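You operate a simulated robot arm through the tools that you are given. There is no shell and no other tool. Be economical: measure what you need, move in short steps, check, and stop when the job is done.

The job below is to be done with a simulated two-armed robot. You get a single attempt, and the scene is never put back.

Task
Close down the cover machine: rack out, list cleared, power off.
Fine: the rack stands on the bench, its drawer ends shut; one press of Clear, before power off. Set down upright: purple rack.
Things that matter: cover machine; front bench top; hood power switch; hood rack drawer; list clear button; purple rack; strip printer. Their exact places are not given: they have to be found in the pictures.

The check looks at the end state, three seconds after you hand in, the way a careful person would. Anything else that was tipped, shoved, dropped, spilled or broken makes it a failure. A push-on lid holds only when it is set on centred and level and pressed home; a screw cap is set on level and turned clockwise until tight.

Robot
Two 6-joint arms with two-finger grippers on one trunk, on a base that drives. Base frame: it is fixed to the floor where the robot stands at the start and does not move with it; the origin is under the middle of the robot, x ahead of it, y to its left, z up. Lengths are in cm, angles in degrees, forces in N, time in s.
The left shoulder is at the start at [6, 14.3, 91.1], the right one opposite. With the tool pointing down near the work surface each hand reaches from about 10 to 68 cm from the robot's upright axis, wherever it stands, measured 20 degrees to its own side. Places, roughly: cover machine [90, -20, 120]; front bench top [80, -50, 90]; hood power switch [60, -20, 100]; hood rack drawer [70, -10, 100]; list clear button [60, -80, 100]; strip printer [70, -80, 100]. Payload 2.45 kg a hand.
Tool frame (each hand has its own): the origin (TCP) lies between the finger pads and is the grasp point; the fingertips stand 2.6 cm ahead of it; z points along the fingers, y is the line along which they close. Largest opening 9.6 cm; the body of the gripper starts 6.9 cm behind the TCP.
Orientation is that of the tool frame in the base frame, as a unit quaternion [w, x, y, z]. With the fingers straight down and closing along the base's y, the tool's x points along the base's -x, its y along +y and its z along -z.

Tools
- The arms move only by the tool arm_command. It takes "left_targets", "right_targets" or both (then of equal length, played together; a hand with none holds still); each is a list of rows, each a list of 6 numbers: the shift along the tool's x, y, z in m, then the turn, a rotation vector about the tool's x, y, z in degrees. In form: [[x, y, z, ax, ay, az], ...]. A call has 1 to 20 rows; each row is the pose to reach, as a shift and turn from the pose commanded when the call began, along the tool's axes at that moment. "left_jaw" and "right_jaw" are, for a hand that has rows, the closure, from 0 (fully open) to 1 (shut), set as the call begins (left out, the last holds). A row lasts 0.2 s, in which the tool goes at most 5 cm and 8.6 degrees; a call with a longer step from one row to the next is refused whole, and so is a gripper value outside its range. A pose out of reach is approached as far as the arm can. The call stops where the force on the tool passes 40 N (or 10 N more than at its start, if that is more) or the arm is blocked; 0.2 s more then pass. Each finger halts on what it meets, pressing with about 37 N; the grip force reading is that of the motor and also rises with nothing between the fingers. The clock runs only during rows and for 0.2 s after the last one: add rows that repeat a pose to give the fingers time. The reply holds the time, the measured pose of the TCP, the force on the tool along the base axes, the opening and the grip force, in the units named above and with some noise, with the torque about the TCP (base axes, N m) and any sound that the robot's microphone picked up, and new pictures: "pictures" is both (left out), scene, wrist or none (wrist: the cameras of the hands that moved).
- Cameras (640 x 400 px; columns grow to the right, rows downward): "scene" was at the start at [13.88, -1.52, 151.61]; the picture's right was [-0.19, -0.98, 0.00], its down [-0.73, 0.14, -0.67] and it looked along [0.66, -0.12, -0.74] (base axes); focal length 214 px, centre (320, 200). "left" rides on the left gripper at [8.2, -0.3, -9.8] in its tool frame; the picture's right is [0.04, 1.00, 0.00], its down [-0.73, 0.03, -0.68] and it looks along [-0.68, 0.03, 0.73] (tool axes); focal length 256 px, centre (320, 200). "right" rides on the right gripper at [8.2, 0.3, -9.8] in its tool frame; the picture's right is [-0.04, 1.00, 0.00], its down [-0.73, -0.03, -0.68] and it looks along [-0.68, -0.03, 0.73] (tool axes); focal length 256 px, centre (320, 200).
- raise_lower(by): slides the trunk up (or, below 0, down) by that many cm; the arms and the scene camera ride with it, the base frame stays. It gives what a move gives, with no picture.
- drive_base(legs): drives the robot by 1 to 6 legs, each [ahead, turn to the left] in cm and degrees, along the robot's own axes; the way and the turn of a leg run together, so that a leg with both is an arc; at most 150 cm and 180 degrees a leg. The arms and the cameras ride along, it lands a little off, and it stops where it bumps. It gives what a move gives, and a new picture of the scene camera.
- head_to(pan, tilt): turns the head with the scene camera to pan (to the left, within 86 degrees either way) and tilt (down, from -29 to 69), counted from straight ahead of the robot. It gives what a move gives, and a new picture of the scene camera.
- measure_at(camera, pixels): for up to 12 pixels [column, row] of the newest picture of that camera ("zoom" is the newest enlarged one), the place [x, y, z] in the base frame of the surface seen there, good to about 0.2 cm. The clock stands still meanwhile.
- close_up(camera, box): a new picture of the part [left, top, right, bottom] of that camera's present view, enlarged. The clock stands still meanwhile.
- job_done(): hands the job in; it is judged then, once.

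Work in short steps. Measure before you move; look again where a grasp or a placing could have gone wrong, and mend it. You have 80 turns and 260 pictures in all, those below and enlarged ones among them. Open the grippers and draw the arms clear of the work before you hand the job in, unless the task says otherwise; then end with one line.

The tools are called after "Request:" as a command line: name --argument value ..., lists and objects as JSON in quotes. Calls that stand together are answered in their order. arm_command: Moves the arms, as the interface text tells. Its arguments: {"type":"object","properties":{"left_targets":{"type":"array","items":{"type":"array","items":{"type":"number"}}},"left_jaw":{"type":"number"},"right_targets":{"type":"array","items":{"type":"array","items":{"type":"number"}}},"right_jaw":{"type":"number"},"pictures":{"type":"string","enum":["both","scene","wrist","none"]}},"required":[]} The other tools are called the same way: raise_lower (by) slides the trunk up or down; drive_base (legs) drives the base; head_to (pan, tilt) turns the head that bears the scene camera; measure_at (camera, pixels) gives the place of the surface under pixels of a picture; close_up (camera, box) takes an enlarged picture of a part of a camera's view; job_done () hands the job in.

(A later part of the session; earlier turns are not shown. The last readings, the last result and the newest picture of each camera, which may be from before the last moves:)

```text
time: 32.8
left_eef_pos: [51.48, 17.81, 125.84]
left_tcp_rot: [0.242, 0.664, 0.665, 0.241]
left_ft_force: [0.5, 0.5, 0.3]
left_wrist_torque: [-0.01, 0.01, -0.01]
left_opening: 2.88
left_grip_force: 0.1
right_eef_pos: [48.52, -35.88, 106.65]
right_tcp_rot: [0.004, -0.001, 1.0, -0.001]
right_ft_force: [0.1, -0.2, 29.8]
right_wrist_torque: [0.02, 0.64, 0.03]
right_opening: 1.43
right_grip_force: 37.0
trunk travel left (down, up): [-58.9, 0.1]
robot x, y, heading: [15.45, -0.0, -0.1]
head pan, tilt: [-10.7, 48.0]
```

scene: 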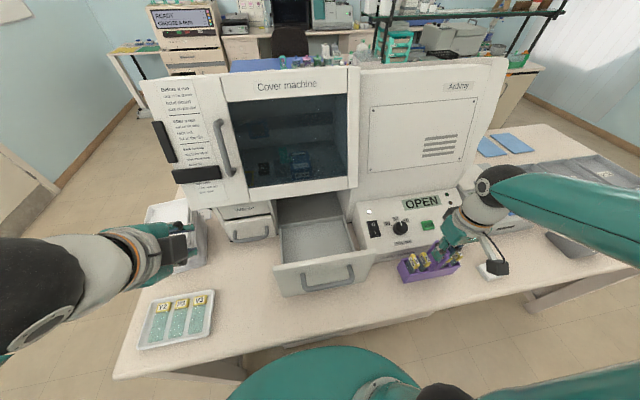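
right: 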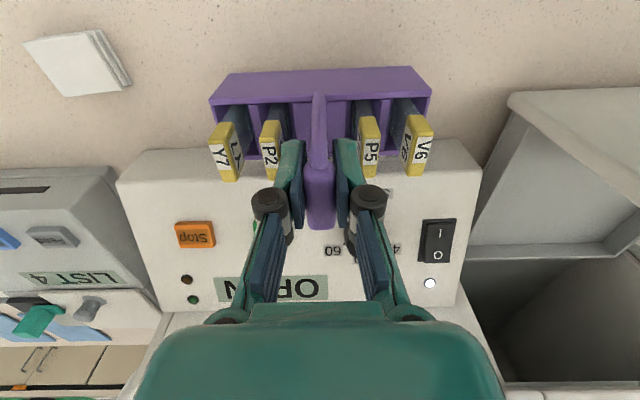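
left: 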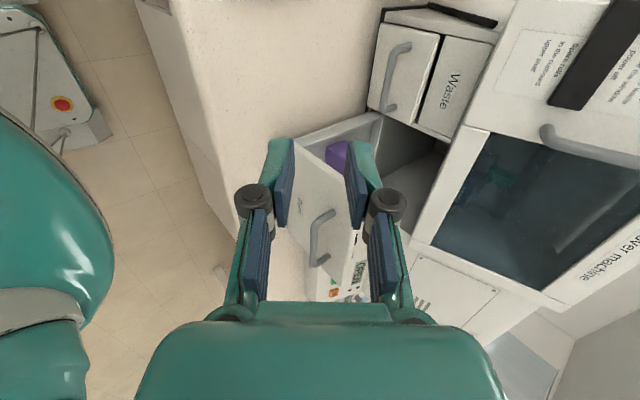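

Contact (30 N). I ease back up 2.5 mm, open the jaws to ~3.4 cm and rise straight up.

Request:
arm_command --right_targets '[[0, 0, -0.0025, 0, 0, 0]]' --pictures "none"

Request:
arm_command --right_targets '[[0, 0, 0, 0, 0, 0], [0, 0, 0, 0, 0, 0], [0, 0, 0, 0, 0, 0], [0, 0, -0.005, 0, 0, 0], [0, 0, -0.02, 0, 0, 0], [0, 0, -0.05, 0, 0, 0], [0, 0, -0.1, 0, 0, 0], [0, 0, -0.15, 0, 0, 0], [0, 0, -0.19, 0, 0, 0]]' --right_jaw 0.645

```text
time: 33.2
left_eef_pos: [51.53, 17.79, 125.62]
left_tcp_rot: [0.242, 0.665, 0.664, 0.241]
left_ft_force: [0.0, 0.2, 0.2]
left_wrist_torque: [0.0, -0.01, 0.01]
left_opening: 2.9
left_grip_force: 0.0
right_eef_pos: [48.54, -36.09, 106.78]
right_tcp_rot: [0.002, -0.001, 1.0, 0.0]
right_ft_force: [3.3, -1.3, 17.4]
right_wrist_torque: [-0.03, -0.24, -0.07]
right_opening: 1.43
right_grip_force: 36.7
trunk travel left (down, up): [-58.9, 0.1]
robot x, y, heading: [15.11, -0.11, 0.0]
head pan, tilt: [-10.7, 48.0]
```

```text
time: 35.2
left_eef_pos: [51.57, 17.71, 125.64]
left_tcp_rot: [0.242, 0.665, 0.664, 0.241]
left_ft_force: [0.0, 0.3, 0.8]
left_wrist_torque: [0.05, -0.04, -0.03]
left_opening: 2.86
left_grip_force: 0.1
right_eef_pos: [48.55, -35.95, 125.8]
right_tcp_rot: [0.001, -0.001, 1.0, 0.001]
right_ft_force: [-0.3, -0.6, 0.1]
right_wrist_torque: [-0.03, 0.0, -0.01]
right_opening: 3.4
right_grip_force: 0.1
trunk travel left (down, up): [-58.9, 0.1]
robot x, y, heading: [15.29, -0.09, -0.1]
head pan, tilt: [-10.7, 48.0]
```

scene: 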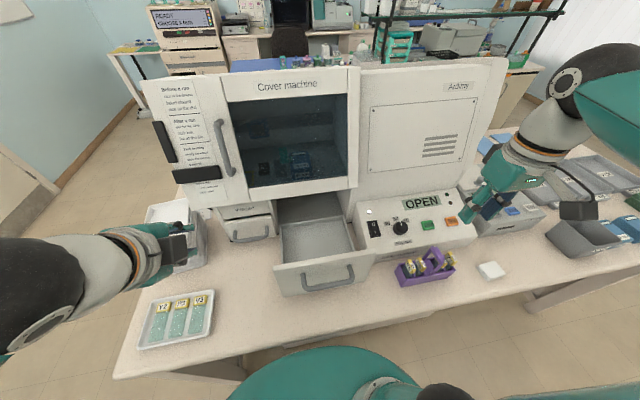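
right: 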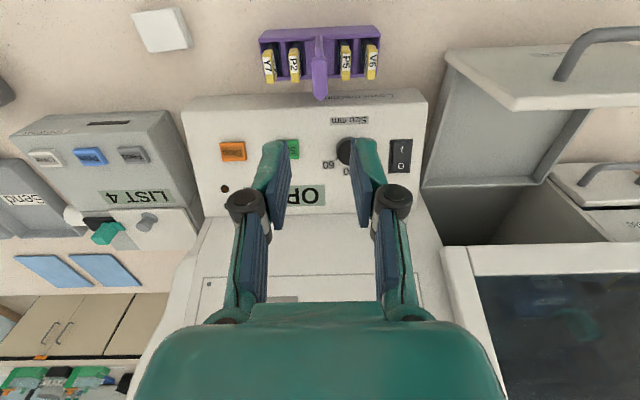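

The rack stands upright on the bench. To close the drawer I back the base 10 cm, then regrip the drawer handle with the left hand.

Request:
drive_base --legs '[[-10, 0]]'

Request:
measure_at --camera "scene" --pixels '[[320, 236], [300, 240], [340, 234], [310, 228]]'

```text
time: 36.4
left_eef_pos: [41.28, 17.79, 125.71]
left_tcp_rot: [0.243, 0.664, 0.664, 0.241]
left_ft_force: [-1.0, 0.1, 0.0]
left_wrist_torque: [0.0, -0.05, -0.06]
left_opening: 2.88
left_grip_force: 0.1
right_eef_pos: [38.15, -36.01, 125.63]
right_tcp_rot: [0.002, -0.001, 1.0, 0.002]
right_ft_force: [-1.2, -0.4, -0.1]
right_wrist_torque: [0.02, -0.05, 0.02]
right_opening: 3.39
right_grip_force: 0.0
trunk travel left (down, up): [-58.9, 0.1]
robot x, y, heading: [5.1, 0.3, 0.0]
head pan, tilt: [-10.7, 48.0]
```

scene: 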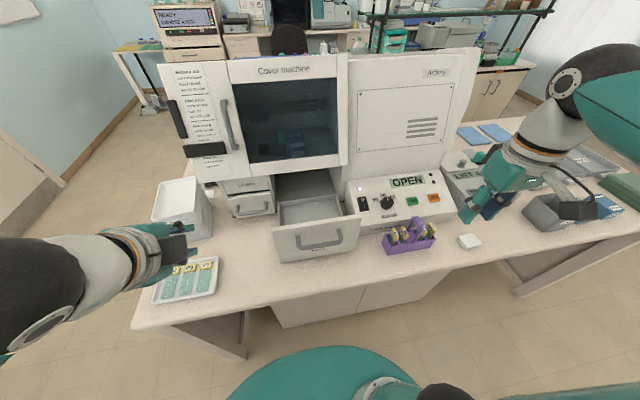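

```text
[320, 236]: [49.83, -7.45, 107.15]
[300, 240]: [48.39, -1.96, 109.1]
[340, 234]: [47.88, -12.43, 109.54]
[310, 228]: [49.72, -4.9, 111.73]
```

I move the left hand to the pre-grasp point behind the handle.

Request:
arm_command --left_targets '[[-0.02, -0.035, 0.004, 0, 0, 0], [-0.04, -0.0716, 0.009, 0, 0, 0], [-0.08, -0.0716, 0.009, 0, 0, 0], [-0.12, -0.0716, 0.009, 0, 0, 0], [-0.16, -0.0716, 0.009, 0, 0, 0], [-0.2, -0.0716, 0.009, 0, 0, 0], [-0.242, -0.0716, 0.009, 0, 0, 0]]' --pictures "wrist"

Request:
measure_at --camera "left" --pixels '[[318, 50], [318, 80], [317, 110], [300, 80]]'

```text
time: 38.0
left_eef_pos: [36.64, -6.73, 120.53]
left_tcp_rot: [0.242, 0.664, 0.665, 0.243]
left_ft_force: [-0.9, -0.9, -0.4]
left_wrist_torque: [0.02, 0.0, 0.04]
left_opening: 2.9
left_grip_force: 0.1
right_eef_pos: [38.41, -36.09, 125.66]
right_tcp_rot: [0.001, -0.001, 1.0, 0.001]
right_ft_force: [0.0, 0.0, -0.3]
right_wrist_torque: [0.06, -0.02, -0.01]
right_opening: 3.38
right_grip_force: 0.1
trunk travel left (down, up): [-58.9, 0.1]
robot x, y, heading: [5.11, 0.32, 0.1]
head pan, tilt: [-10.7, 48.0]
```

left: 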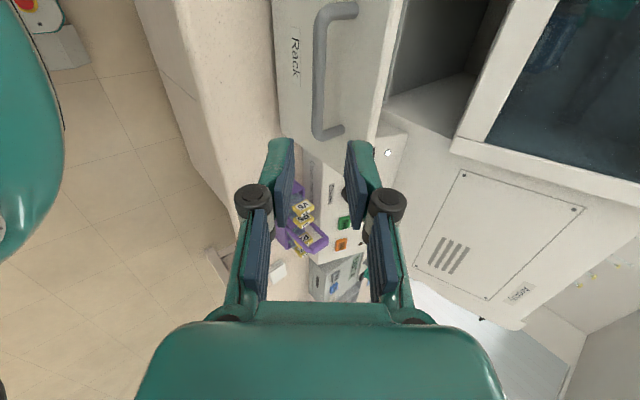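

```text
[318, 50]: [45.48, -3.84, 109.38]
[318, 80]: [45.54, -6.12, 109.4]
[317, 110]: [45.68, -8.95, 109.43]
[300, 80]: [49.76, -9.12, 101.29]
```

Bar surface at x 45.5, z 109.4. I advance 13.9 cm along the fingers, then close.

Request:
arm_command --left_targets '[[0, -0.0034, 0.035, 0, 0, 0], [0, -0.0034, 0.07, 0, 0, 0], [0, -0.0034, 0.1, 0, 0, 0], [0, -0.0034, 0.122, 0, 0, 0], [0, -0.0034, 0.139, 0, 0, 0]]' --pictures "none"

Request:
arm_command --left_targets '[[0, 0, 0, 0, 0, 0], [0, 0, 0, 0, 0, 0], [0, 0, 0, 0, 0, 0]]' --left_jaw 1 --pictures "wrist"

```text
time: 39.2
left_eef_pos: [45.24, -6.48, 109.53]
left_tcp_rot: [0.242, 0.664, 0.665, 0.241]
left_ft_force: [-0.3, -0.3, 0.2]
left_wrist_torque: [-0.03, 0.01, 0.02]
left_opening: 2.85
left_grip_force: 0.1
right_eef_pos: [38.45, -35.98, 125.63]
right_tcp_rot: [0.0, -0.001, 1.0, 0.001]
right_ft_force: [0.3, -1.0, -0.4]
right_wrist_torque: [0.05, -0.01, -0.01]
right_opening: 3.41
right_grip_force: 0.1
trunk travel left (down, up): [-58.9, 0.1]
robot x, y, heading: [5.1, -0.05, -0.2]
head pan, tilt: [-10.7, 48.0]
```

```text
time: 40.0
left_eef_pos: [45.41, -6.49, 109.73]
left_tcp_rot: [0.243, 0.663, 0.665, 0.242]
left_ft_force: [12.7, 0.7, 15.7]
left_wrist_torque: [-0.21, -0.22, 0.47]
left_opening: 1.09
left_grip_force: 38.1
right_eef_pos: [38.55, -35.92, 125.73]
right_tcp_rot: [0.001, -0.001, 1.0, 0.0]
right_ft_force: [-0.3, -0.7, -0.2]
right_wrist_torque: [-0.01, 0.02, 0.03]
right_opening: 3.41
right_grip_force: 0.1
trunk travel left (down, up): [-58.9, 0.1]
robot x, y, heading: [4.98, -0.16, 0.1]
head pan, tilt: [-10.7, 48.0]
```

left: 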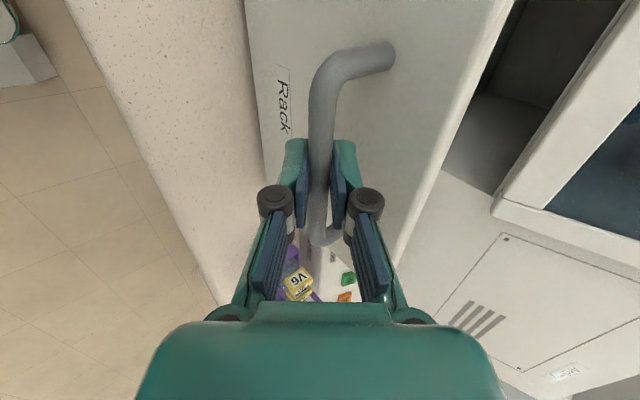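

Gripped. I push the drawer in 20 cm, slowly at the end.

Request:
arm_command --left_targets '[[0, 0.0115, 0.0096, 0, 0, 0], [0, 0.023, 0.0193, 0, 0, 0], [0, 0.0345, 0.0289, 0, 0, 0], [0, 0.046, 0.0386, 0, 0, 0], [0, 0.0575, 0.0482, 0, 0, 0], [0, 0.069, 0.0579, 0, 0, 0], [0, 0.0805, 0.0675, 0, 0, 0], [0, 0.092, 0.0772, 0, 0, 0], [0, 0.1035, 0.0868, 0, 0, 0], [0, 0.115, 0.0965, 0, 0, 0], [0, 0.1265, 0.1061, 0, 0, 0], [0, 0.138, 0.1158, 0, 0, 0], [0, 0.1455, 0.1221, 0, 0, 0], [0, 0.1495, 0.1254, 0, 0, 0], [0, 0.1532, 0.1286, 0, 0, 0], [0, 0.1555, 0.1305, 0, 0, 0]]'

```text
time: 43.4
left_eef_pos: [65.43, -6.45, 109.74]
left_tcp_rot: [0.244, 0.664, 0.665, 0.241]
left_ft_force: [0.1, 4.0, 17.6]
left_wrist_torque: [-0.42, -0.13, 0.28]
left_opening: 1.1
left_grip_force: 38.5
right_eef_pos: [38.29, -35.85, 125.84]
right_tcp_rot: [0.002, -0.001, 1.0, 0.0]
right_ft_force: [0.1, 0.3, 0.2]
right_wrist_torque: [0.01, 0.01, 0.01]
right_opening: 3.43
right_grip_force: 0.1
trunk travel left (down, up): [-58.9, 0.1]
robot x, y, heading: [5.06, -0.11, 0.0]
head pan, tilt: [-10.7, 48.0]
```

scene: 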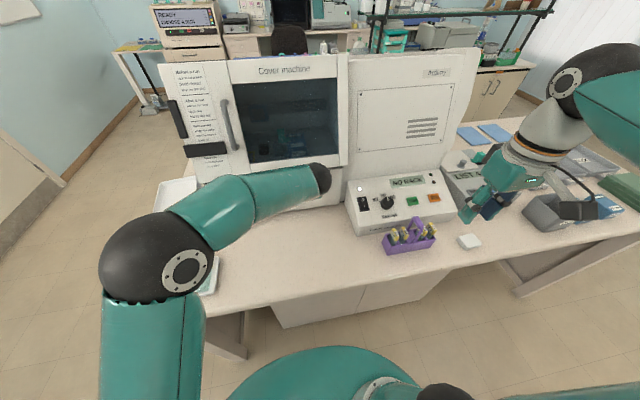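
left: 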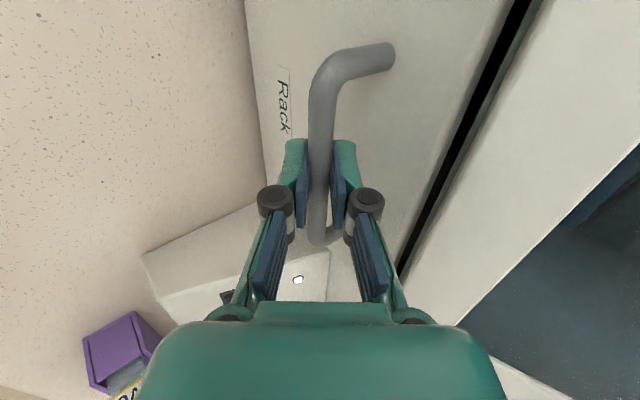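

The display changed; x force is nil so I press a few more mm to be sure it is home.

Request:
arm_command --left_targets '[[0, 0.0023, 0.0019, 0, 0, 0], [0, 0.0046, 0.0039, 0, 0, 0], [0, 0.0069, 0.0058, 0, 0, 0]]' --pictures "none"

Request:
close_up --camera "scene" --box '[330, 160, 460, 260]'

```text
time: 44.2
left_eef_pos: [65.41, -6.43, 109.79]
left_tcp_rot: [0.239, 0.664, 0.667, 0.24]
left_ft_force: [-27.9, 5.3, 12.3]
left_wrist_torque: [0.31, 0.22, 0.99]
left_opening: 1.11
left_grip_force: 38.2
right_eef_pos: [37.75, -35.93, 125.94]
right_tcp_rot: [0.004, -0.001, 1.0, 0.0]
right_ft_force: [-1.2, 0.1, 0.7]
right_wrist_torque: [-0.02, -0.02, 0.03]
right_opening: 3.42
right_grip_force: 0.2
trunk travel left (down, up): [-58.9, 0.1]
robot x, y, heading: [4.94, 0.31, 0.0]
head pan, tilt: [-10.7, 48.0]
stopped in row 3 (left hand): the force on the tool passed its limit at 41 N (the readings are from after the stop); the commanded pose is now the measured one
```

```text
4.00 times, centred on (395, 210) of scene
```

zoom: 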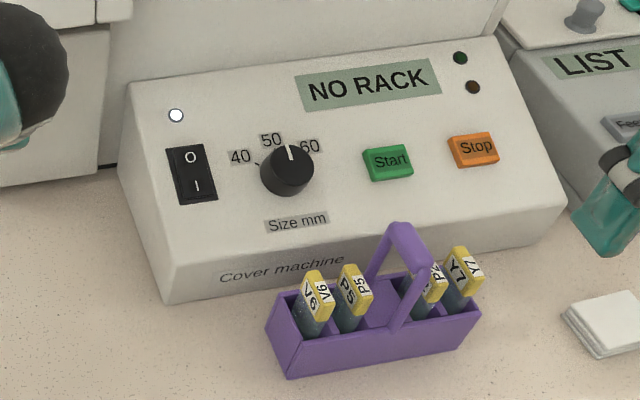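

Drawer is home (stop at 41 N, "NO RACK"). I open the left jaws and back out along the fingers.

Request:
arm_command --left_targets '[[0, 0, 0, 0, 0, 0], [0, 0, 0, 0, 0, 0], [0, 0, 0, 0, 0, 0], [0, 0, -0.02, 0, 0, 0], [0, 0, -0.05, 0, 0, 0], [0, 0, -0.09, 0, 0, 0], [0, 0, -0.13, 0, 0, 0], [0, 0, -0.17, 0, 0, 0], [0.04, 0, -0.2, 0, 0, 0], [0.08, 0, -0.22, 0, 0, 0], [0.12, 0, -0.24, 0, 0, 0]]' --left_jaw 0.7

Request:
close_up --camera "scene" --box '[180, 150, 460, 280]'

```text
time: 46.6
left_eef_pos: [50.69, 5.63, 127.97]
left_tcp_rot: [0.238, 0.666, 0.665, 0.24]
left_ft_force: [-0.1, 1.1, 0.7]
left_wrist_torque: [-0.04, -0.01, -0.03]
left_opening: 2.87
left_grip_force: 0.0
right_eef_pos: [38.27, -35.82, 125.82]
right_tcp_rot: [0.002, -0.001, 1.0, 0.001]
right_ft_force: [0.3, 0.6, -0.3]
right_wrist_torque: [-0.06, -0.01, -0.01]
right_opening: 3.42
right_grip_force: 0.1
trunk travel left (down, up): [-58.9, 0.1]
robot x, y, heading: [4.88, 0.05, -0.1]
head pan, tilt: [-10.7, 48.0]
```

scene: 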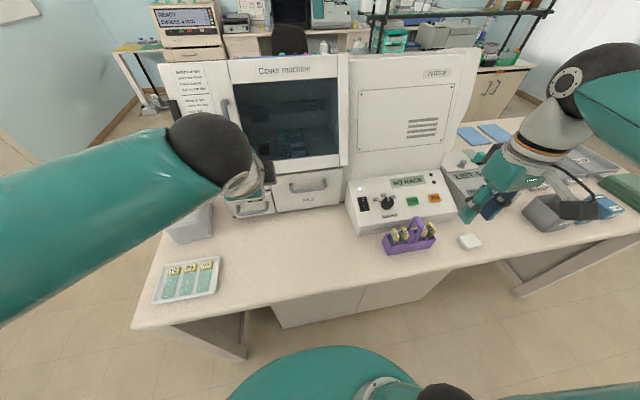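
left: 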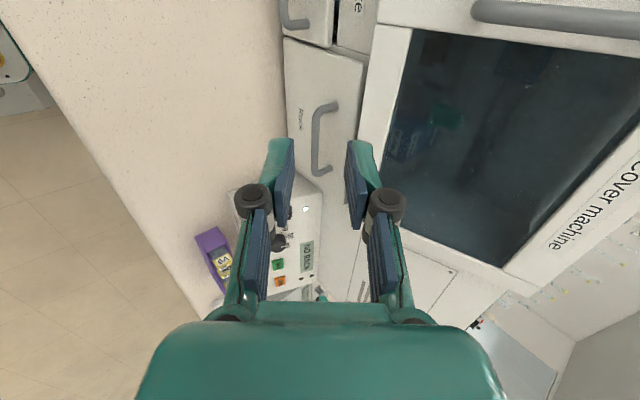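

```text
2.29 times, centred on (320, 215) of scene
```

zoom: 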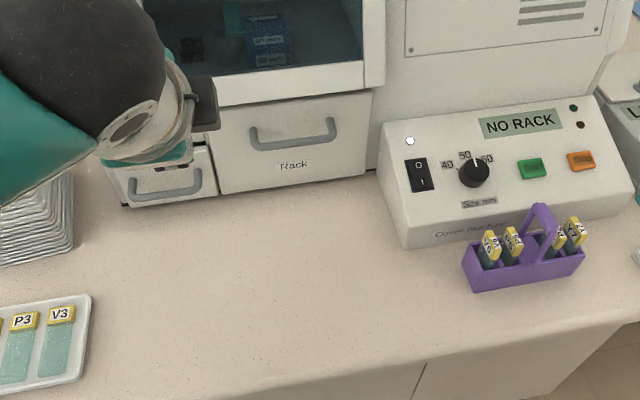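

Drawer shut, rack fine. Now I drive right ~55 cm (turn, ahead, turn back) to bring the right hand near the Clear button at [60.2,-77.6].

Request:
drive_base --legs '[[0, -90], [55, 0], [0, 90]]'

```text
time: 50.7
left_eef_pos: [16.53, -45.14, 128.05]
left_tcp_rot: [0.338, 0.938, 0.066, 0.025]
left_ft_force: [-1.1, 0.1, -0.7]
left_wrist_torque: [0.04, -0.05, 0.05]
left_opening: 2.88
left_grip_force: 0.0
right_eef_pos: [-26.14, -38.58, 125.64]
right_tcp_rot: [0.002, 0.655, 0.756, 0.001]
right_ft_force: [-0.5, 0.7, 0.2]
right_wrist_torque: [0.03, -0.07, -0.03]
right_opening: 3.41
right_grip_force: 0.0
trunk travel left (down, up): [-58.9, 0.1]
robot x, y, heading: [9.23, 0.17, -82.8]
head pan, tilt: [-10.7, 48.0]
stopped in leg 1: the robot was blocked; the commanded pose is now the measured one
```

scene: 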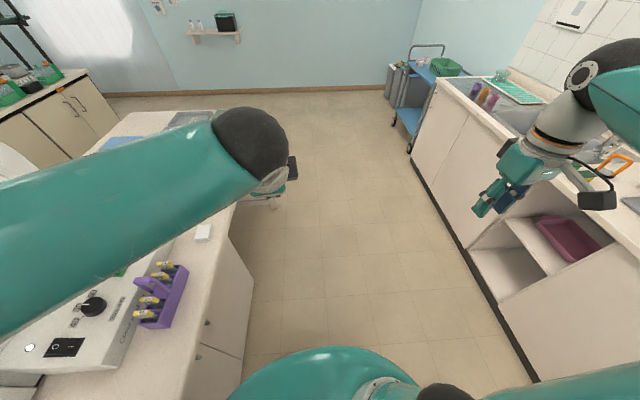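

Blocked at heading -83, robot shifted to x=9. I look around to see what it touched.

Request:
head_to --pan -60 --tilt 45

Request:
head_to --pan 50 --tilt 55

```text
time: 51.9
left_eef_pos: [16.84, -45.11, 128.16]
left_tcp_rot: [0.338, 0.938, 0.066, 0.023]
left_ft_force: [0.0, -0.1, -0.4]
left_wrist_torque: [0.01, -0.02, 0.02]
left_opening: 2.9
left_grip_force: 0.0
right_eef_pos: [-25.89, -38.48, 125.94]
right_tcp_rot: [0.002, 0.655, 0.756, -0.001]
right_ft_force: [0.4, 0.3, 0.7]
right_wrist_torque: [0.0, -0.01, -0.01]
right_opening: 3.4
right_grip_force: 0.1
trunk travel left (down, up): [-58.9, 0.1]
robot x, y, heading: [9.37, 0.32, -82.8]
head pan, tilt: [-60.0, 45.0]
```

scene: 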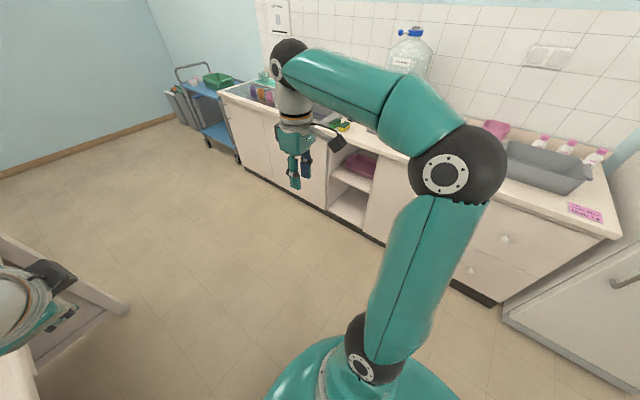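

```text
time: 53.8
left_eef_pos: [17.0, -45.22, 128.01]
left_tcp_rot: [0.337, 0.939, 0.067, 0.024]
left_ft_force: [0.7, 0.7, -0.6]
left_wrist_torque: [-0.01, -0.03, 0.01]
left_opening: 2.88
left_grip_force: 0.1
right_eef_pos: [-25.84, -38.39, 125.85]
right_tcp_rot: [0.002, 0.655, 0.756, 0.0]
right_ft_force: [-0.1, 0.3, 0.8]
right_wrist_torque: [0.01, 0.01, -0.04]
right_opening: 3.41
right_grip_force: 0.1
trunk travel left (down, up): [-58.9, 0.1]
robot x, y, heading: [9.48, 0.28, -82.9]
head pan, tilt: [50.0, 55.0]
```

scene: 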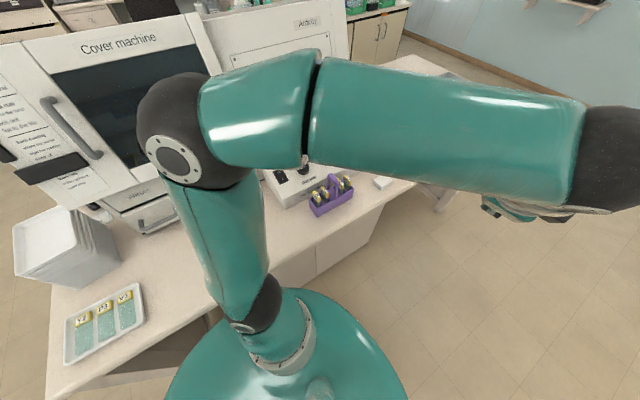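

I measure the left elbow and base rim relative to the hood and bench.

Request:
measure_at --camera "scene" --pixels '[[170, 155], [150, 120], [200, 100], [300, 70], [320, 295], [250, 275], [200, 350], [370, 350], [180, 335], [90, 215], [70, 370], [330, 240]]'

```text
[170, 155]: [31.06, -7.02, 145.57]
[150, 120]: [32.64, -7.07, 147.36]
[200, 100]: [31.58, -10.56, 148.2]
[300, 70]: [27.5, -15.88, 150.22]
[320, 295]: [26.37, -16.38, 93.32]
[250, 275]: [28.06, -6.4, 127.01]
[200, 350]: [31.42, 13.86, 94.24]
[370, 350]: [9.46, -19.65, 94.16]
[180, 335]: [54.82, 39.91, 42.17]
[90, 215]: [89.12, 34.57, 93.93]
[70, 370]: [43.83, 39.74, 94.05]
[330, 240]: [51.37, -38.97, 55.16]
```

Left side is clear. I check the right elbow side against the counter.

Request:
head_to --pan -80 --tilt 50

Request:
measure_at --camera "scene" --pixels '[[300, 300], [340, 340], [400, 200], [250, 250], [450, 250], [350, 250], [500, 300], [320, 180], [320, 390]]'

```text
time: 55.9
left_eef_pos: [16.93, -45.13, 128.09]
left_tcp_rot: [0.338, 0.938, 0.066, 0.024]
left_ft_force: [0.5, -0.3, -0.2]
left_wrist_torque: [0.03, 0.0, -0.01]
left_opening: 2.89
left_grip_force: 0.1
right_eef_pos: [-25.73, -38.46, 125.74]
right_tcp_rot: [0.003, 0.655, 0.755, -0.001]
right_ft_force: [-0.3, -0.2, -0.2]
right_wrist_torque: [0.01, 0.05, 0.03]
right_opening: 3.41
right_grip_force: 0.0
trunk travel left (down, up): [-58.9, 0.1]
robot x, y, heading: [9.29, 0.44, -83.2]
head pan, tilt: [-80.0, 50.0]
```

scene: 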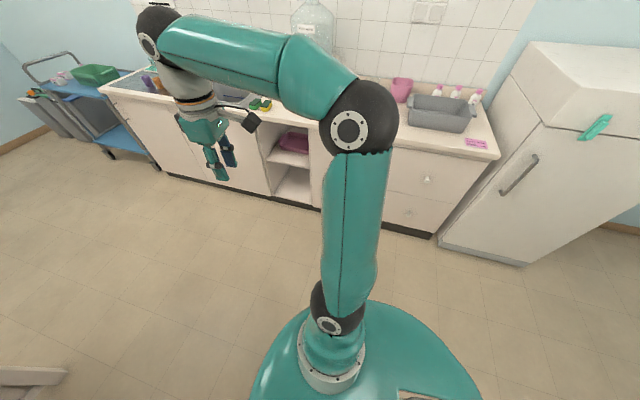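

```text
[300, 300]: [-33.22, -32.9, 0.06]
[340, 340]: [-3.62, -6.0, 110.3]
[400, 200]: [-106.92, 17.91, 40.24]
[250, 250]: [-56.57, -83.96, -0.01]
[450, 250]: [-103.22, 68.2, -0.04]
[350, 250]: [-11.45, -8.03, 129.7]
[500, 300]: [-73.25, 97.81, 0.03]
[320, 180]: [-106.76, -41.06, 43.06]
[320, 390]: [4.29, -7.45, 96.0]
```

Nothing is close on the right either. I try small moves: turn a further 17° right, then ahead.

Request:
drive_base --legs '[[0, -17]]'

```text
time: 57.3
left_eef_pos: [3.17, -45.22, 128.02]
left_tcp_rot: [0.338, 0.938, -0.074, -0.026]
left_ft_force: [-0.3, 0.5, -0.3]
left_wrist_torque: [-0.02, 0.01, -0.01]
left_opening: 2.88
left_grip_force: 0.2
right_eef_pos: [-35.66, -26.28, 125.87]
right_tcp_rot: [0.002, 0.759, 0.651, 0.0]
right_ft_force: [0.0, 0.2, -0.4]
right_wrist_torque: [0.05, 0.0, -0.02]
right_opening: 3.45
right_grip_force: 0.0
trunk travel left (down, up): [-58.9, 0.1]
robot x, y, heading: [10.03, 0.53, -99.9]
head pan, tilt: [-80.0, 50.0]
```

scene: 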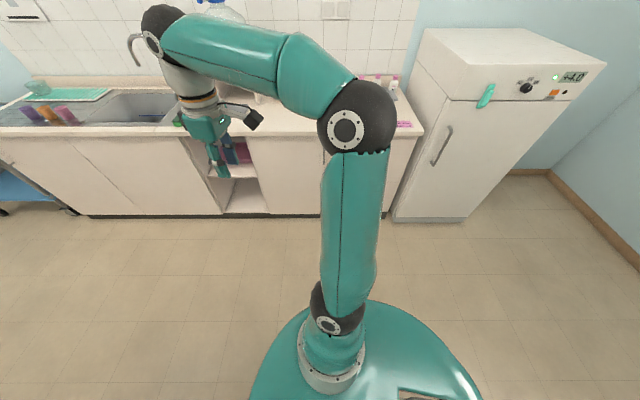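

Free now. Drive ahead 55 and turn back to face the bench.

Request:
drive_base --legs '[[55, 0]]'

Request:
drive_base --legs '[[0, 100]]'

Request:
head_to --pan 10 --tilt 45

```text
time: 60.6
left_eef_pos: [-6.23, -99.71, 128.06]
left_tcp_rot: [0.336, 0.939, -0.072, -0.026]
left_ft_force: [0.2, 0.4, -0.3]
left_wrist_torque: [0.03, -0.03, 0.01]
left_opening: 2.88
left_grip_force: 0.2
right_eef_pos: [-45.1, -80.89, 126.01]
right_tcp_rot: [0.002, 0.759, 0.651, -0.001]
right_ft_force: [0.1, -0.4, 0.4]
right_wrist_torque: [-0.02, 0.0, 0.02]
right_opening: 3.39
right_grip_force: 0.0
trunk travel left (down, up): [-58.9, 0.1]
robot x, y, heading: [0.89, -53.88, -99.7]
head pan, tilt: [-80.0, 50.0]
```

scene: 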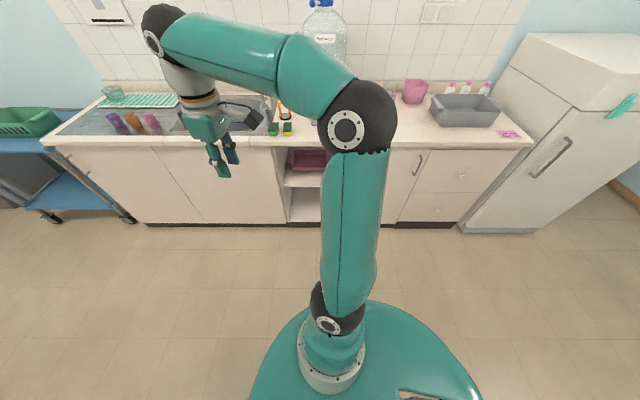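

```text
time: 64.7
left_eef_pos: [45.79, -64.48, 128.12]
left_tcp_rot: [0.267, 0.739, 0.583, 0.209]
left_ft_force: [0.0, 1.2, -0.3]
left_wrist_torque: [-0.04, -0.01, -0.05]
left_opening: 2.88
left_grip_force: 0.1
right_eef_pos: [23.76, -101.7, 126.24]
right_tcp_rot: [0.002, 0.116, 0.993, -0.001]
right_ft_force: [0.9, 0.2, 0.4]
right_wrist_torque: [-0.07, 0.06, -0.01]
right_opening: 3.4
right_grip_force: 0.1
trunk travel left (down, up): [-58.9, 0.1]
robot x, y, heading: [-0.61, -58.36, -13.6]
head pan, tilt: [-80.0, 50.0]
stopped in leg 1: the robot was blocked; the commanded pose is now the measured one
```

scene: 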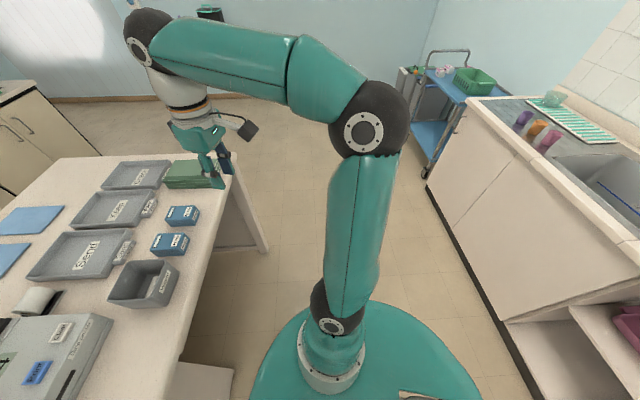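

```text
time: 66.4
left_eef_pos: [45.77, -64.73, 128.16]
left_tcp_rot: [0.265, 0.74, 0.582, 0.21]
left_ft_force: [0.4, 0.1, -0.3]
left_wrist_torque: [0.01, 0.0, 0.0]
left_opening: 2.85
left_grip_force: 0.1
right_eef_pos: [23.79, -101.95, 126.13]
right_tcp_rot: [0.002, 0.117, 0.993, -0.001]
right_ft_force: [0.0, 0.5, 0.4]
right_wrist_torque: [0.04, -0.02, 0.01]
right_opening: 3.4
right_grip_force: 0.2
trunk travel left (down, up): [-58.9, 0.1]
robot x, y, heading: [-0.26, -57.96, -13.6]
head pan, tilt: [10.0, 45.0]
```

scene: 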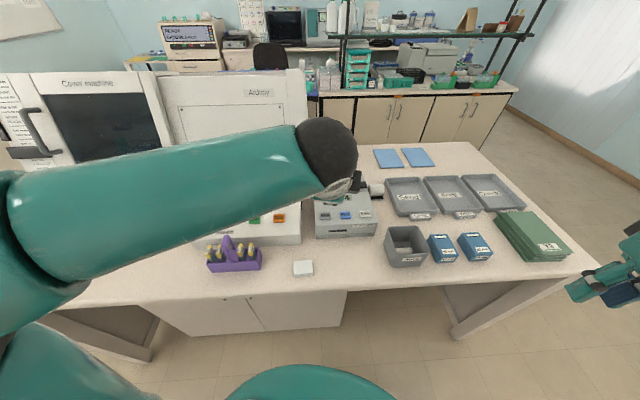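

Facing the bench near enough (heading -13.6, robot at [-0.3,-58]). I pull the left hand back out of the way and drive 11 cm ahead.

Request:
arm_command --left_targets '[[0.025, -0.03, -0.025, 0, 0, 0], [0.05, -0.06, -0.05, 0, 0, 0], [0.075, -0.09, -0.075, 0, 0, 0], [0.1, -0.12, -0.1, 0, 0, 0]]' --pictures "none"

Request:
drive_base --legs '[[11, 0]]'

Request:
close_up --camera "scene" --box '[150, 150, 450, 340]'

```text
time: 67.4
left_eef_pos: [32.69, -51.1, 128.27]
left_tcp_rot: [0.266, 0.74, 0.581, 0.21]
left_ft_force: [0.1, 0.2, -0.3]
left_wrist_torque: [-0.03, 0.01, -0.05]
left_opening: 2.9
left_grip_force: 0.1
right_eef_pos: [23.45, -101.89, 126.1]
right_tcp_rot: [0.003, 0.117, 0.993, 0.0]
right_ft_force: [-0.2, 1.3, -0.3]
right_wrist_torque: [-0.07, -0.04, 0.01]
right_opening: 3.39
right_grip_force: 0.1
trunk travel left (down, up): [-58.9, 0.1]
robot x, y, heading: [-0.3, -57.69, -13.6]
head pan, tilt: [10.0, 45.0]
```

```text
time: 68.6
left_eef_pos: [43.77, -54.05, 128.13]
left_tcp_rot: [0.266, 0.739, 0.582, 0.209]
left_ft_force: [0.3, -0.4, 0.0]
left_wrist_torque: [0.01, 0.02, -0.01]
left_opening: 2.87
left_grip_force: 0.1
right_eef_pos: [34.7, -104.55, 125.99]
right_tcp_rot: [0.001, 0.117, 0.993, 0.0]
right_ft_force: [0.2, 1.4, -0.5]
right_wrist_torque: [0.02, 0.02, 0.0]
right_opening: 3.41
right_grip_force: 0.0
trunk travel left (down, up): [-58.9, 0.1]
robot x, y, heading: [10.79, -61.11, -13.7]
head pan, tilt: [10.0, 45.0]
```

scene: 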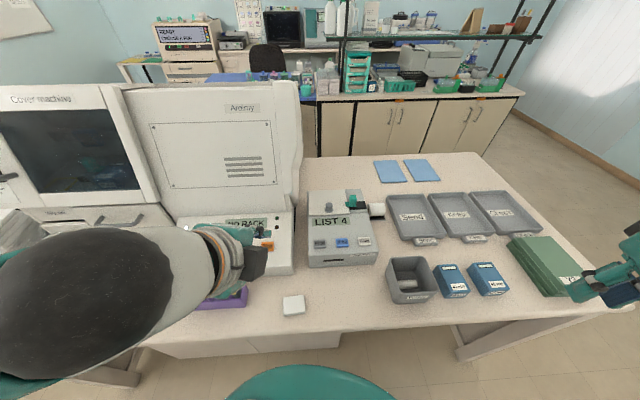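

```text
2.11 times, centred on (300, 245) of scene
```

zoom: 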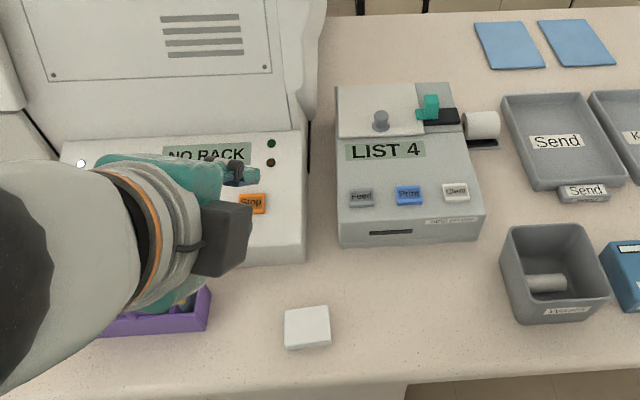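

I measure the Clear button now (zoom ~(455,192)).

Request:
measure_at --camera "zoom" --pixels '[[455, 188], [455, 196], [446, 192], [465, 192], [408, 194], [440, 207], [440, 175], [400, 175]]'

```text
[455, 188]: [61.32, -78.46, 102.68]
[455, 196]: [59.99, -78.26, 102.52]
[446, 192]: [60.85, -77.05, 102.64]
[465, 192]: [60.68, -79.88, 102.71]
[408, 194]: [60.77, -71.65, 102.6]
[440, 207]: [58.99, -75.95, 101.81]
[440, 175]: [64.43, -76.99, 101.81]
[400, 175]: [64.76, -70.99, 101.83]
```

Clear centre ≈[60.7,-78.2,102.65]. I close the right jaws and move the hand above it (tips ~5 cm above).

Request:
arm_command --right_targets '[[-0.019, 0.032, 0, 0, 0, 0], [-0.038, 0.063, 0, 0, 0, 0], [-0.058, 0.095, 0, 0, 0, 0], [-0.077, 0.127, 0, 0, 0, 0], [-0.096, 0.158, 0, 0, 0, 0], [-0.115, 0.19, 0, 0, 0, 0], [-0.134, 0.221, 0, 0, 0, 0], [-0.154, 0.253, 0, 0, 0, 0], [-0.173, 0.285, 0, 0, 0, 0], [-0.192, 0.316, 0, 0, 0, 0], [-0.192, 0.316, 0.04, 0, 0, 0], [-0.192, 0.316, 0.08, 0, 0, 0], [-0.192, 0.316, 0.12, 0, 0, 0], [-0.192, 0.316, 0.155, 0, 0, 0]]' --right_jaw 1

Request:
measure_at --camera "right" --pixels '[[320, 160], [320, 175], [320, 190], [320, 140]]'

```text
time: 71.6
left_eef_pos: [43.66, -53.85, 128.28]
left_tcp_rot: [0.266, 0.739, 0.582, 0.21]
left_ft_force: [1.2, -0.2, 0.4]
left_wrist_torque: [-0.01, 0.02, -0.02]
left_opening: 2.88
left_grip_force: 0.1
right_eef_pos: [60.68, -78.38, 110.57]
right_tcp_rot: [0.002, 0.116, 0.993, -0.001]
right_ft_force: [-0.7, 0.8, 0.2]
right_wrist_torque: [-0.03, 0.02, -0.03]
right_opening: 0.0
right_grip_force: 28.4
trunk travel left (down, up): [-58.9, 0.1]
robot x, y, heading: [10.68, -60.87, -13.6]
head pan, tilt: [10.0, 45.0]
```

scene: 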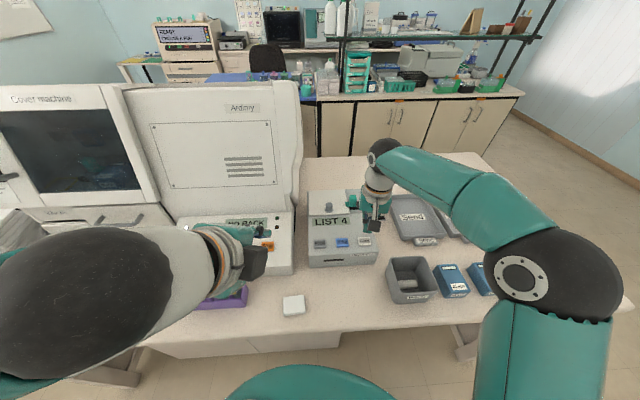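
right: 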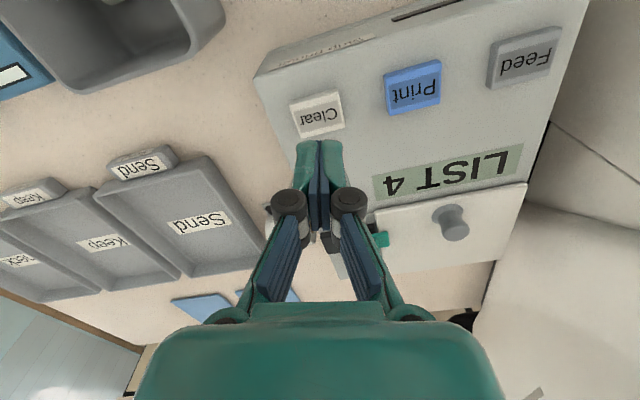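

```text
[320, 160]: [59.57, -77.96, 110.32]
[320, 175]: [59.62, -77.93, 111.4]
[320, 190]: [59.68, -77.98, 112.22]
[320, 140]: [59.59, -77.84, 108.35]
```

I verify the button's place from the wrist view before pressing.

Request:
measure_at --camera "right" --pixels '[[318, 100], [318, 115], [318, 128], [300, 115], [336, 110]]'

```text
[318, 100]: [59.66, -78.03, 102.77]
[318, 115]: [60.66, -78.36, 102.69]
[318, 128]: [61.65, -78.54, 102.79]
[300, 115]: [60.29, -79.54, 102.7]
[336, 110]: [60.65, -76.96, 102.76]
```

Centred. I press down in small steps.

Request:
arm_command --right_targets '[[0, 0, 0.03, 0, 0, 0], [0, 0, 0.048, 0, 0, 0], [0, 0, 0.052, 0, 0, 0], [0, 0, 0.054, 0, 0, 0], [0, 0, 0.056, 0, 0, 0]]' --pictures "none"

Request:
close_up --camera "scene" --box '[300, 170, 400, 270]'

```text
time: 72.8
left_eef_pos: [43.59, -53.96, 128.31]
left_tcp_rot: [0.266, 0.739, 0.583, 0.209]
left_ft_force: [-0.2, 0.0, -0.1]
left_wrist_torque: [0.01, 0.01, -0.01]
left_opening: 2.87
left_grip_force: 0.0
right_eef_pos: [60.59, -78.32, 105.09]
right_tcp_rot: [0.002, 0.117, 0.993, 0.001]
right_ft_force: [-0.5, 0.4, 0.2]
right_wrist_torque: [0.01, 0.02, 0.04]
right_opening: 0.59
right_grip_force: 28.4
trunk travel left (down, up): [-58.9, 0.1]
robot x, y, heading: [10.58, -61.15, -13.3]
head pan, tilt: [10.0, 45.0]
```

```text
4.00 times, centred on (350, 220) of scene
```

zoom: 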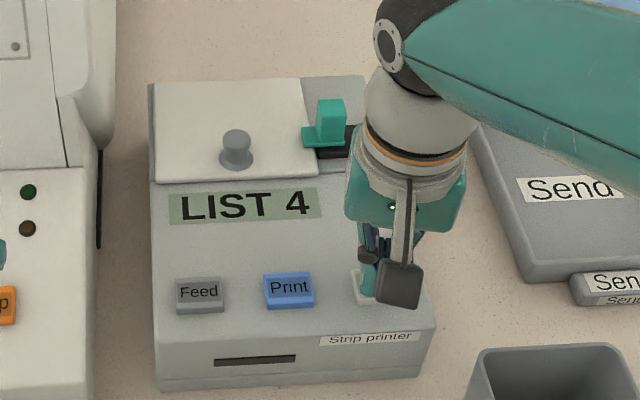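

Tips about at the button, no force yet, still LIST 4. I continue by 1.5 mm steps.

Request:
arm_command --right_targets '[[0, 0, 0.0015, 0, 0, 0], [0, 0, 0.003, 0, 0, 0]]' --pictures "none"

Request:
close_up --camera "scene" --box '[300, 170, 400, 270]'

```text
time: 73.4
left_eef_pos: [43.67, -53.93, 128.27]
left_tcp_rot: [0.266, 0.739, 0.582, 0.209]
left_ft_force: [1.3, 0.1, -1.0]
left_wrist_torque: [0.01, -0.01, 0.02]
left_opening: 2.88
left_grip_force: 0.1
right_eef_pos: [60.61, -78.31, 104.94]
right_tcp_rot: [0.003, 0.117, 0.993, 0.0]
right_ft_force: [0.9, 0.3, 4.2]
right_wrist_torque: [0.02, -0.03, 0.0]
right_opening: 0.62
right_grip_force: 28.5
trunk travel left (down, up): [-58.9, 0.1]
robot x, y, heading: [10.63, -60.91, -13.5]
head pan, tilt: [10.0, 45.0]
heard: click
```

```text
4.00 times, centred on (350, 220) of scene
```

zoom: 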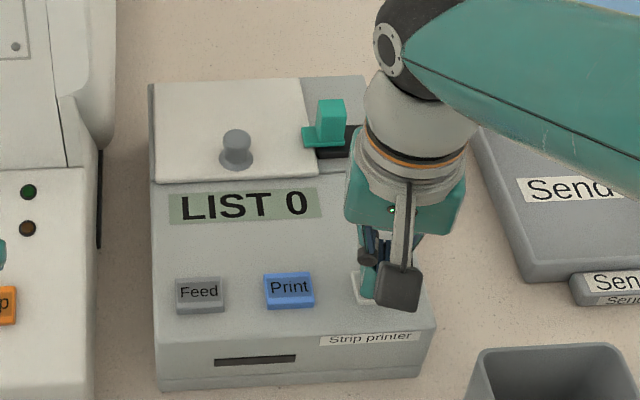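

Click heard, LIST 0. I lift the right hand straight up and away, and turn the left hand back to fingers-down for the power switch.

Request:
arm_command --right_targets '[[0, 0, -0.01, 0, 0, 0], [0, 0, -0.04, 0, 0, 0], [0, 0, -0.08, 0, 0, 0], [0, 0, -0.12, 0, 0, 0], [0, 0, -0.16, 0, 0, 0], [0, 0, -0.18, 0, 0, 0], [0.04, 0, -0.18, 0, 0, 0], [0.08, 0, -0.18, 0, 0, 0], [0.12, -0.02, -0.18, 0, 0, 0], [0.16, -0.04, -0.18, 0, 0, 0], [0.2, -0.06, -0.18, 0, 0, 0], [0.2, -0.1, -0.18, 0, 0, 0]]' --left_targets '[[0, 0, 0, 2.6, 2.6, -7.17], [0, 0, 0, 5.2, 5.2, -14.3], [0, 0, 0, 7.8, 7.8, -21.5], [0, 0, 0, 10.4, 10.4, -28.7], [0, 0, 0, 13.0, 13.0, -35.8], [0, 0, 0, 15.6, 15.6, -43], [0, 0, 0, 18.2, 18.2, -50.2], [0, 0, 0, 20.9, 20.9, -57.3], [0, 0, 0, 23.5, 23.5, -64.5], [0, 0, 0, 26.1, 26.1, -71.7], [0, 0, 0, 28.7, 28.7, -78.8], [0, 0, 0, 31.3, 31.3, -86.0]]' --left_jaw 1

```text
time: 76.0
left_eef_pos: [43.67, -54.03, 128.32]
left_tcp_rot: [-0.005, 0.117, 0.993, 0.001]
left_ft_force: [-0.1, 0.1, -0.4]
left_wrist_torque: [0.02, 0.02, 0.02]
left_opening: 0.0
left_grip_force: 28.4
right_eef_pos: [38.88, -83.47, 122.54]
right_tcp_rot: [0.001, 0.116, 0.993, 0.0]
right_ft_force: [0.8, 0.0, -0.2]
right_wrist_torque: [0.01, 0.02, -0.03]
right_opening: 0.0
right_grip_force: 28.8
trunk travel left (down, up): [-58.9, 0.1]
robot x, y, heading: [10.68, -60.69, -13.6]
head pan, tilt: [10.0, 45.0]
```

scene: 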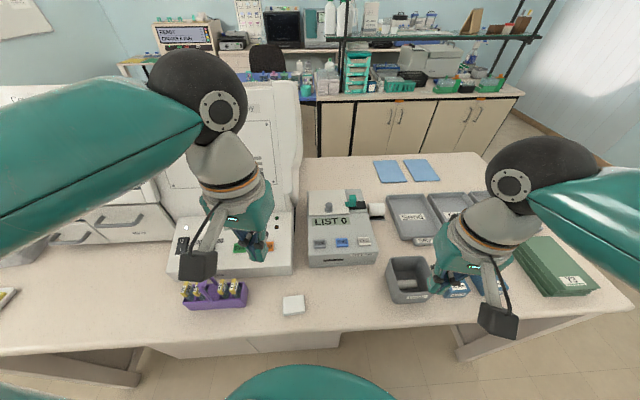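
right: 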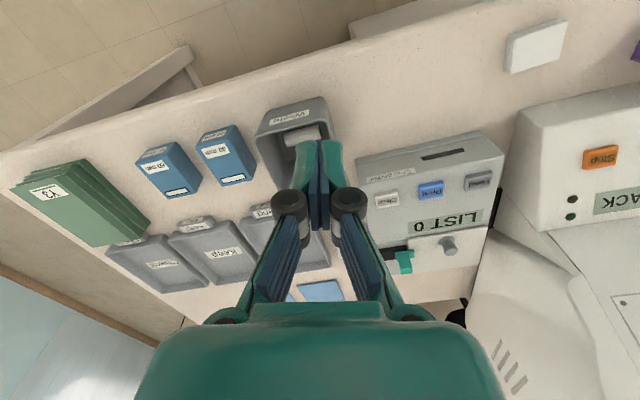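
left: 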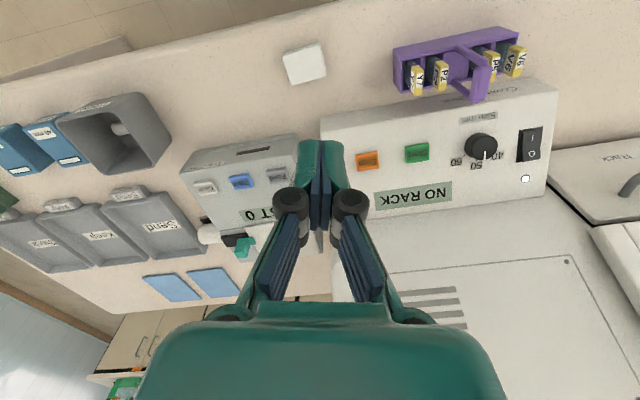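

I measure the switch in the left wrist view (530,145) and check its state.

Request:
close_up --camera "left" --box '[470, 105, 590, 195]'

Request:
measure_at --camera "zoom" --pixels '[[325, 150], [325, 180], [325, 220], [325, 260], [325, 290], [260, 220], [390, 220]]'

```text
4.44 times, centred on (530, 150) of left
```

zoom: 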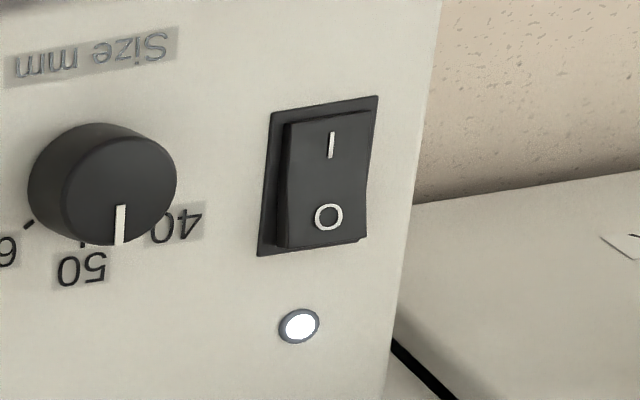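

```text
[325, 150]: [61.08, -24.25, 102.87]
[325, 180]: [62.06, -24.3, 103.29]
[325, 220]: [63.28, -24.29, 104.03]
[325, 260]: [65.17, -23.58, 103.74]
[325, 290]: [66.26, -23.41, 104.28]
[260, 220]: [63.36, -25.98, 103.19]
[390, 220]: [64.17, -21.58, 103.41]
```

O half at [63.3,-24.4,104.0], raised. I move the closed left fingers above it (tips ~5 cm above).

Request:
arm_command --left_targets '[[-0.012, 0.034, 0, 0, 0, 0], [-0.025, 0.067, 0, 0, 0, 0], [-0.037, 0.1, 0, 0, 0, 0], [-0.049, 0.134, 0, 0, 0, 0], [-0.061, 0.167, 0, 0, 0, 0], [-0.074, 0.2, 0, 0, 0, 0], [-0.086, 0.234, 0, 0, 0, 0], [-0.098, 0.267, 0, 0, 0, 0], [-0.111, 0.3, 0, 0, 0, 0], [-0.123, 0.334, 0, 0, 0, 0], [-0.123, 0.334, 0.04, 0, 0, 0], [-0.123, 0.334, 0.08, 0, 0, 0], [-0.123, 0.334, 0.12, 0, 0, 0], [-0.123, 0.334, 0.16, 0, 0, 0]]'

```text
time: 79.0
left_eef_pos: [63.48, -24.2, 112.15]
left_tcp_rot: [-0.004, 0.117, 0.993, 0.001]
left_ft_force: [0.5, -0.1, 0.5]
left_wrist_torque: [0.01, 0.02, -0.02]
left_opening: 0.0
left_grip_force: 27.9
right_eef_pos: [39.03, -83.38, 122.67]
right_tcp_rot: [0.002, 0.116, 0.993, 0.0]
right_ft_force: [0.0, 0.5, 0.4]
right_wrist_torque: [0.01, 0.0, 0.0]
right_opening: 0.0
right_grip_force: 28.3
trunk travel left (down, up): [-58.9, 0.1]
robot x, y, heading: [10.52, -60.51, -13.5]
head pan, tilt: [10.0, 45.0]
```

scene: 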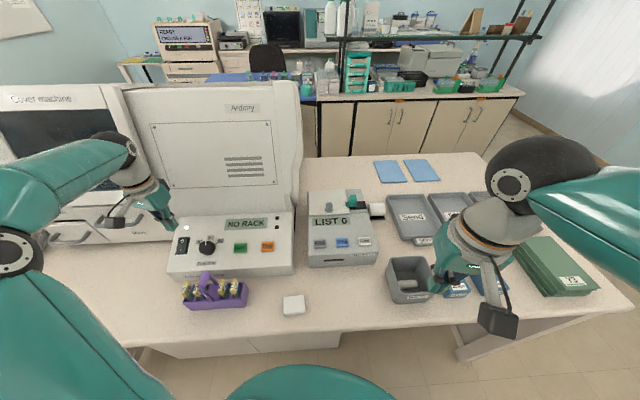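
left: 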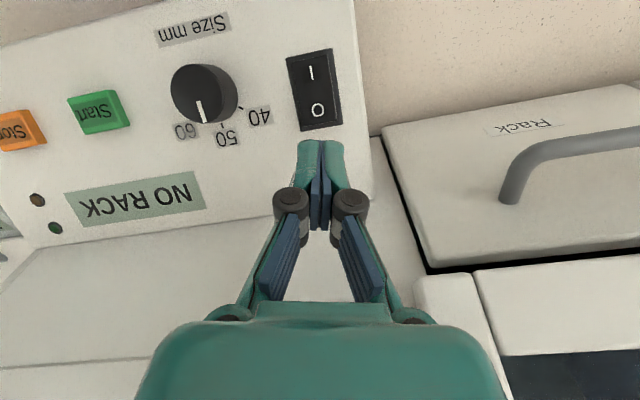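

Request:
measure_at --camera "left" --pixels '[[317, 110], [317, 120], [320, 127], [303, 112], [333, 108], [313, 75]]'

```text
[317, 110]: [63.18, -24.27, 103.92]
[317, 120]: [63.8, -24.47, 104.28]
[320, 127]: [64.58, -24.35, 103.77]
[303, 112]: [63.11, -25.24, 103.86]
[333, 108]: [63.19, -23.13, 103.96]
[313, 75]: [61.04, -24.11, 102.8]
```

I press down on the O half in small steps, shifted 3 mm toward the robot.

Request:
arm_command --left_targets '[[0.003, -0.001, 0.03, 0, 0, 0], [0.003, -0.001, 0.05, 0, 0, 0], [0.003, -0.001, 0.054, 0, 0, 0], [0.003, -0.001, 0.057, 0, 0, 0], [0.003, -0.001, 0.06, 0, 0, 0]]' --pictures "none"

Request:
close_up --camera "scene" --box '[150, 190, 310, 290]'

```text
time: 80.2
left_eef_pos: [63.0, -24.31, 106.45]
left_tcp_rot: [-0.002, 0.117, 0.993, 0.001]
left_ft_force: [0.5, 0.9, 14.1]
left_wrist_torque: [0.07, -0.23, -0.08]
left_opening: 0.0
left_grip_force: 28.6
right_eef_pos: [38.78, -83.52, 122.68]
right_tcp_rot: [0.001, 0.117, 0.993, -0.001]
right_ft_force: [-0.3, 0.4, -0.5]
right_wrist_torque: [0.04, -0.01, 0.0]
right_opening: 0.0
right_grip_force: 28.6
trunk travel left (down, up): [-58.9, 0.1]
robot x, y, heading: [10.39, -60.61, -13.5]
head pan, tilt: [10.0, 45.0]
```

```text
4.00 times, centred on (230, 240) of scene
```

zoom: 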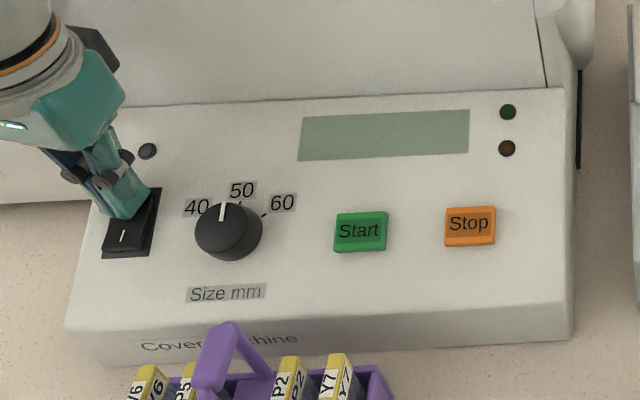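

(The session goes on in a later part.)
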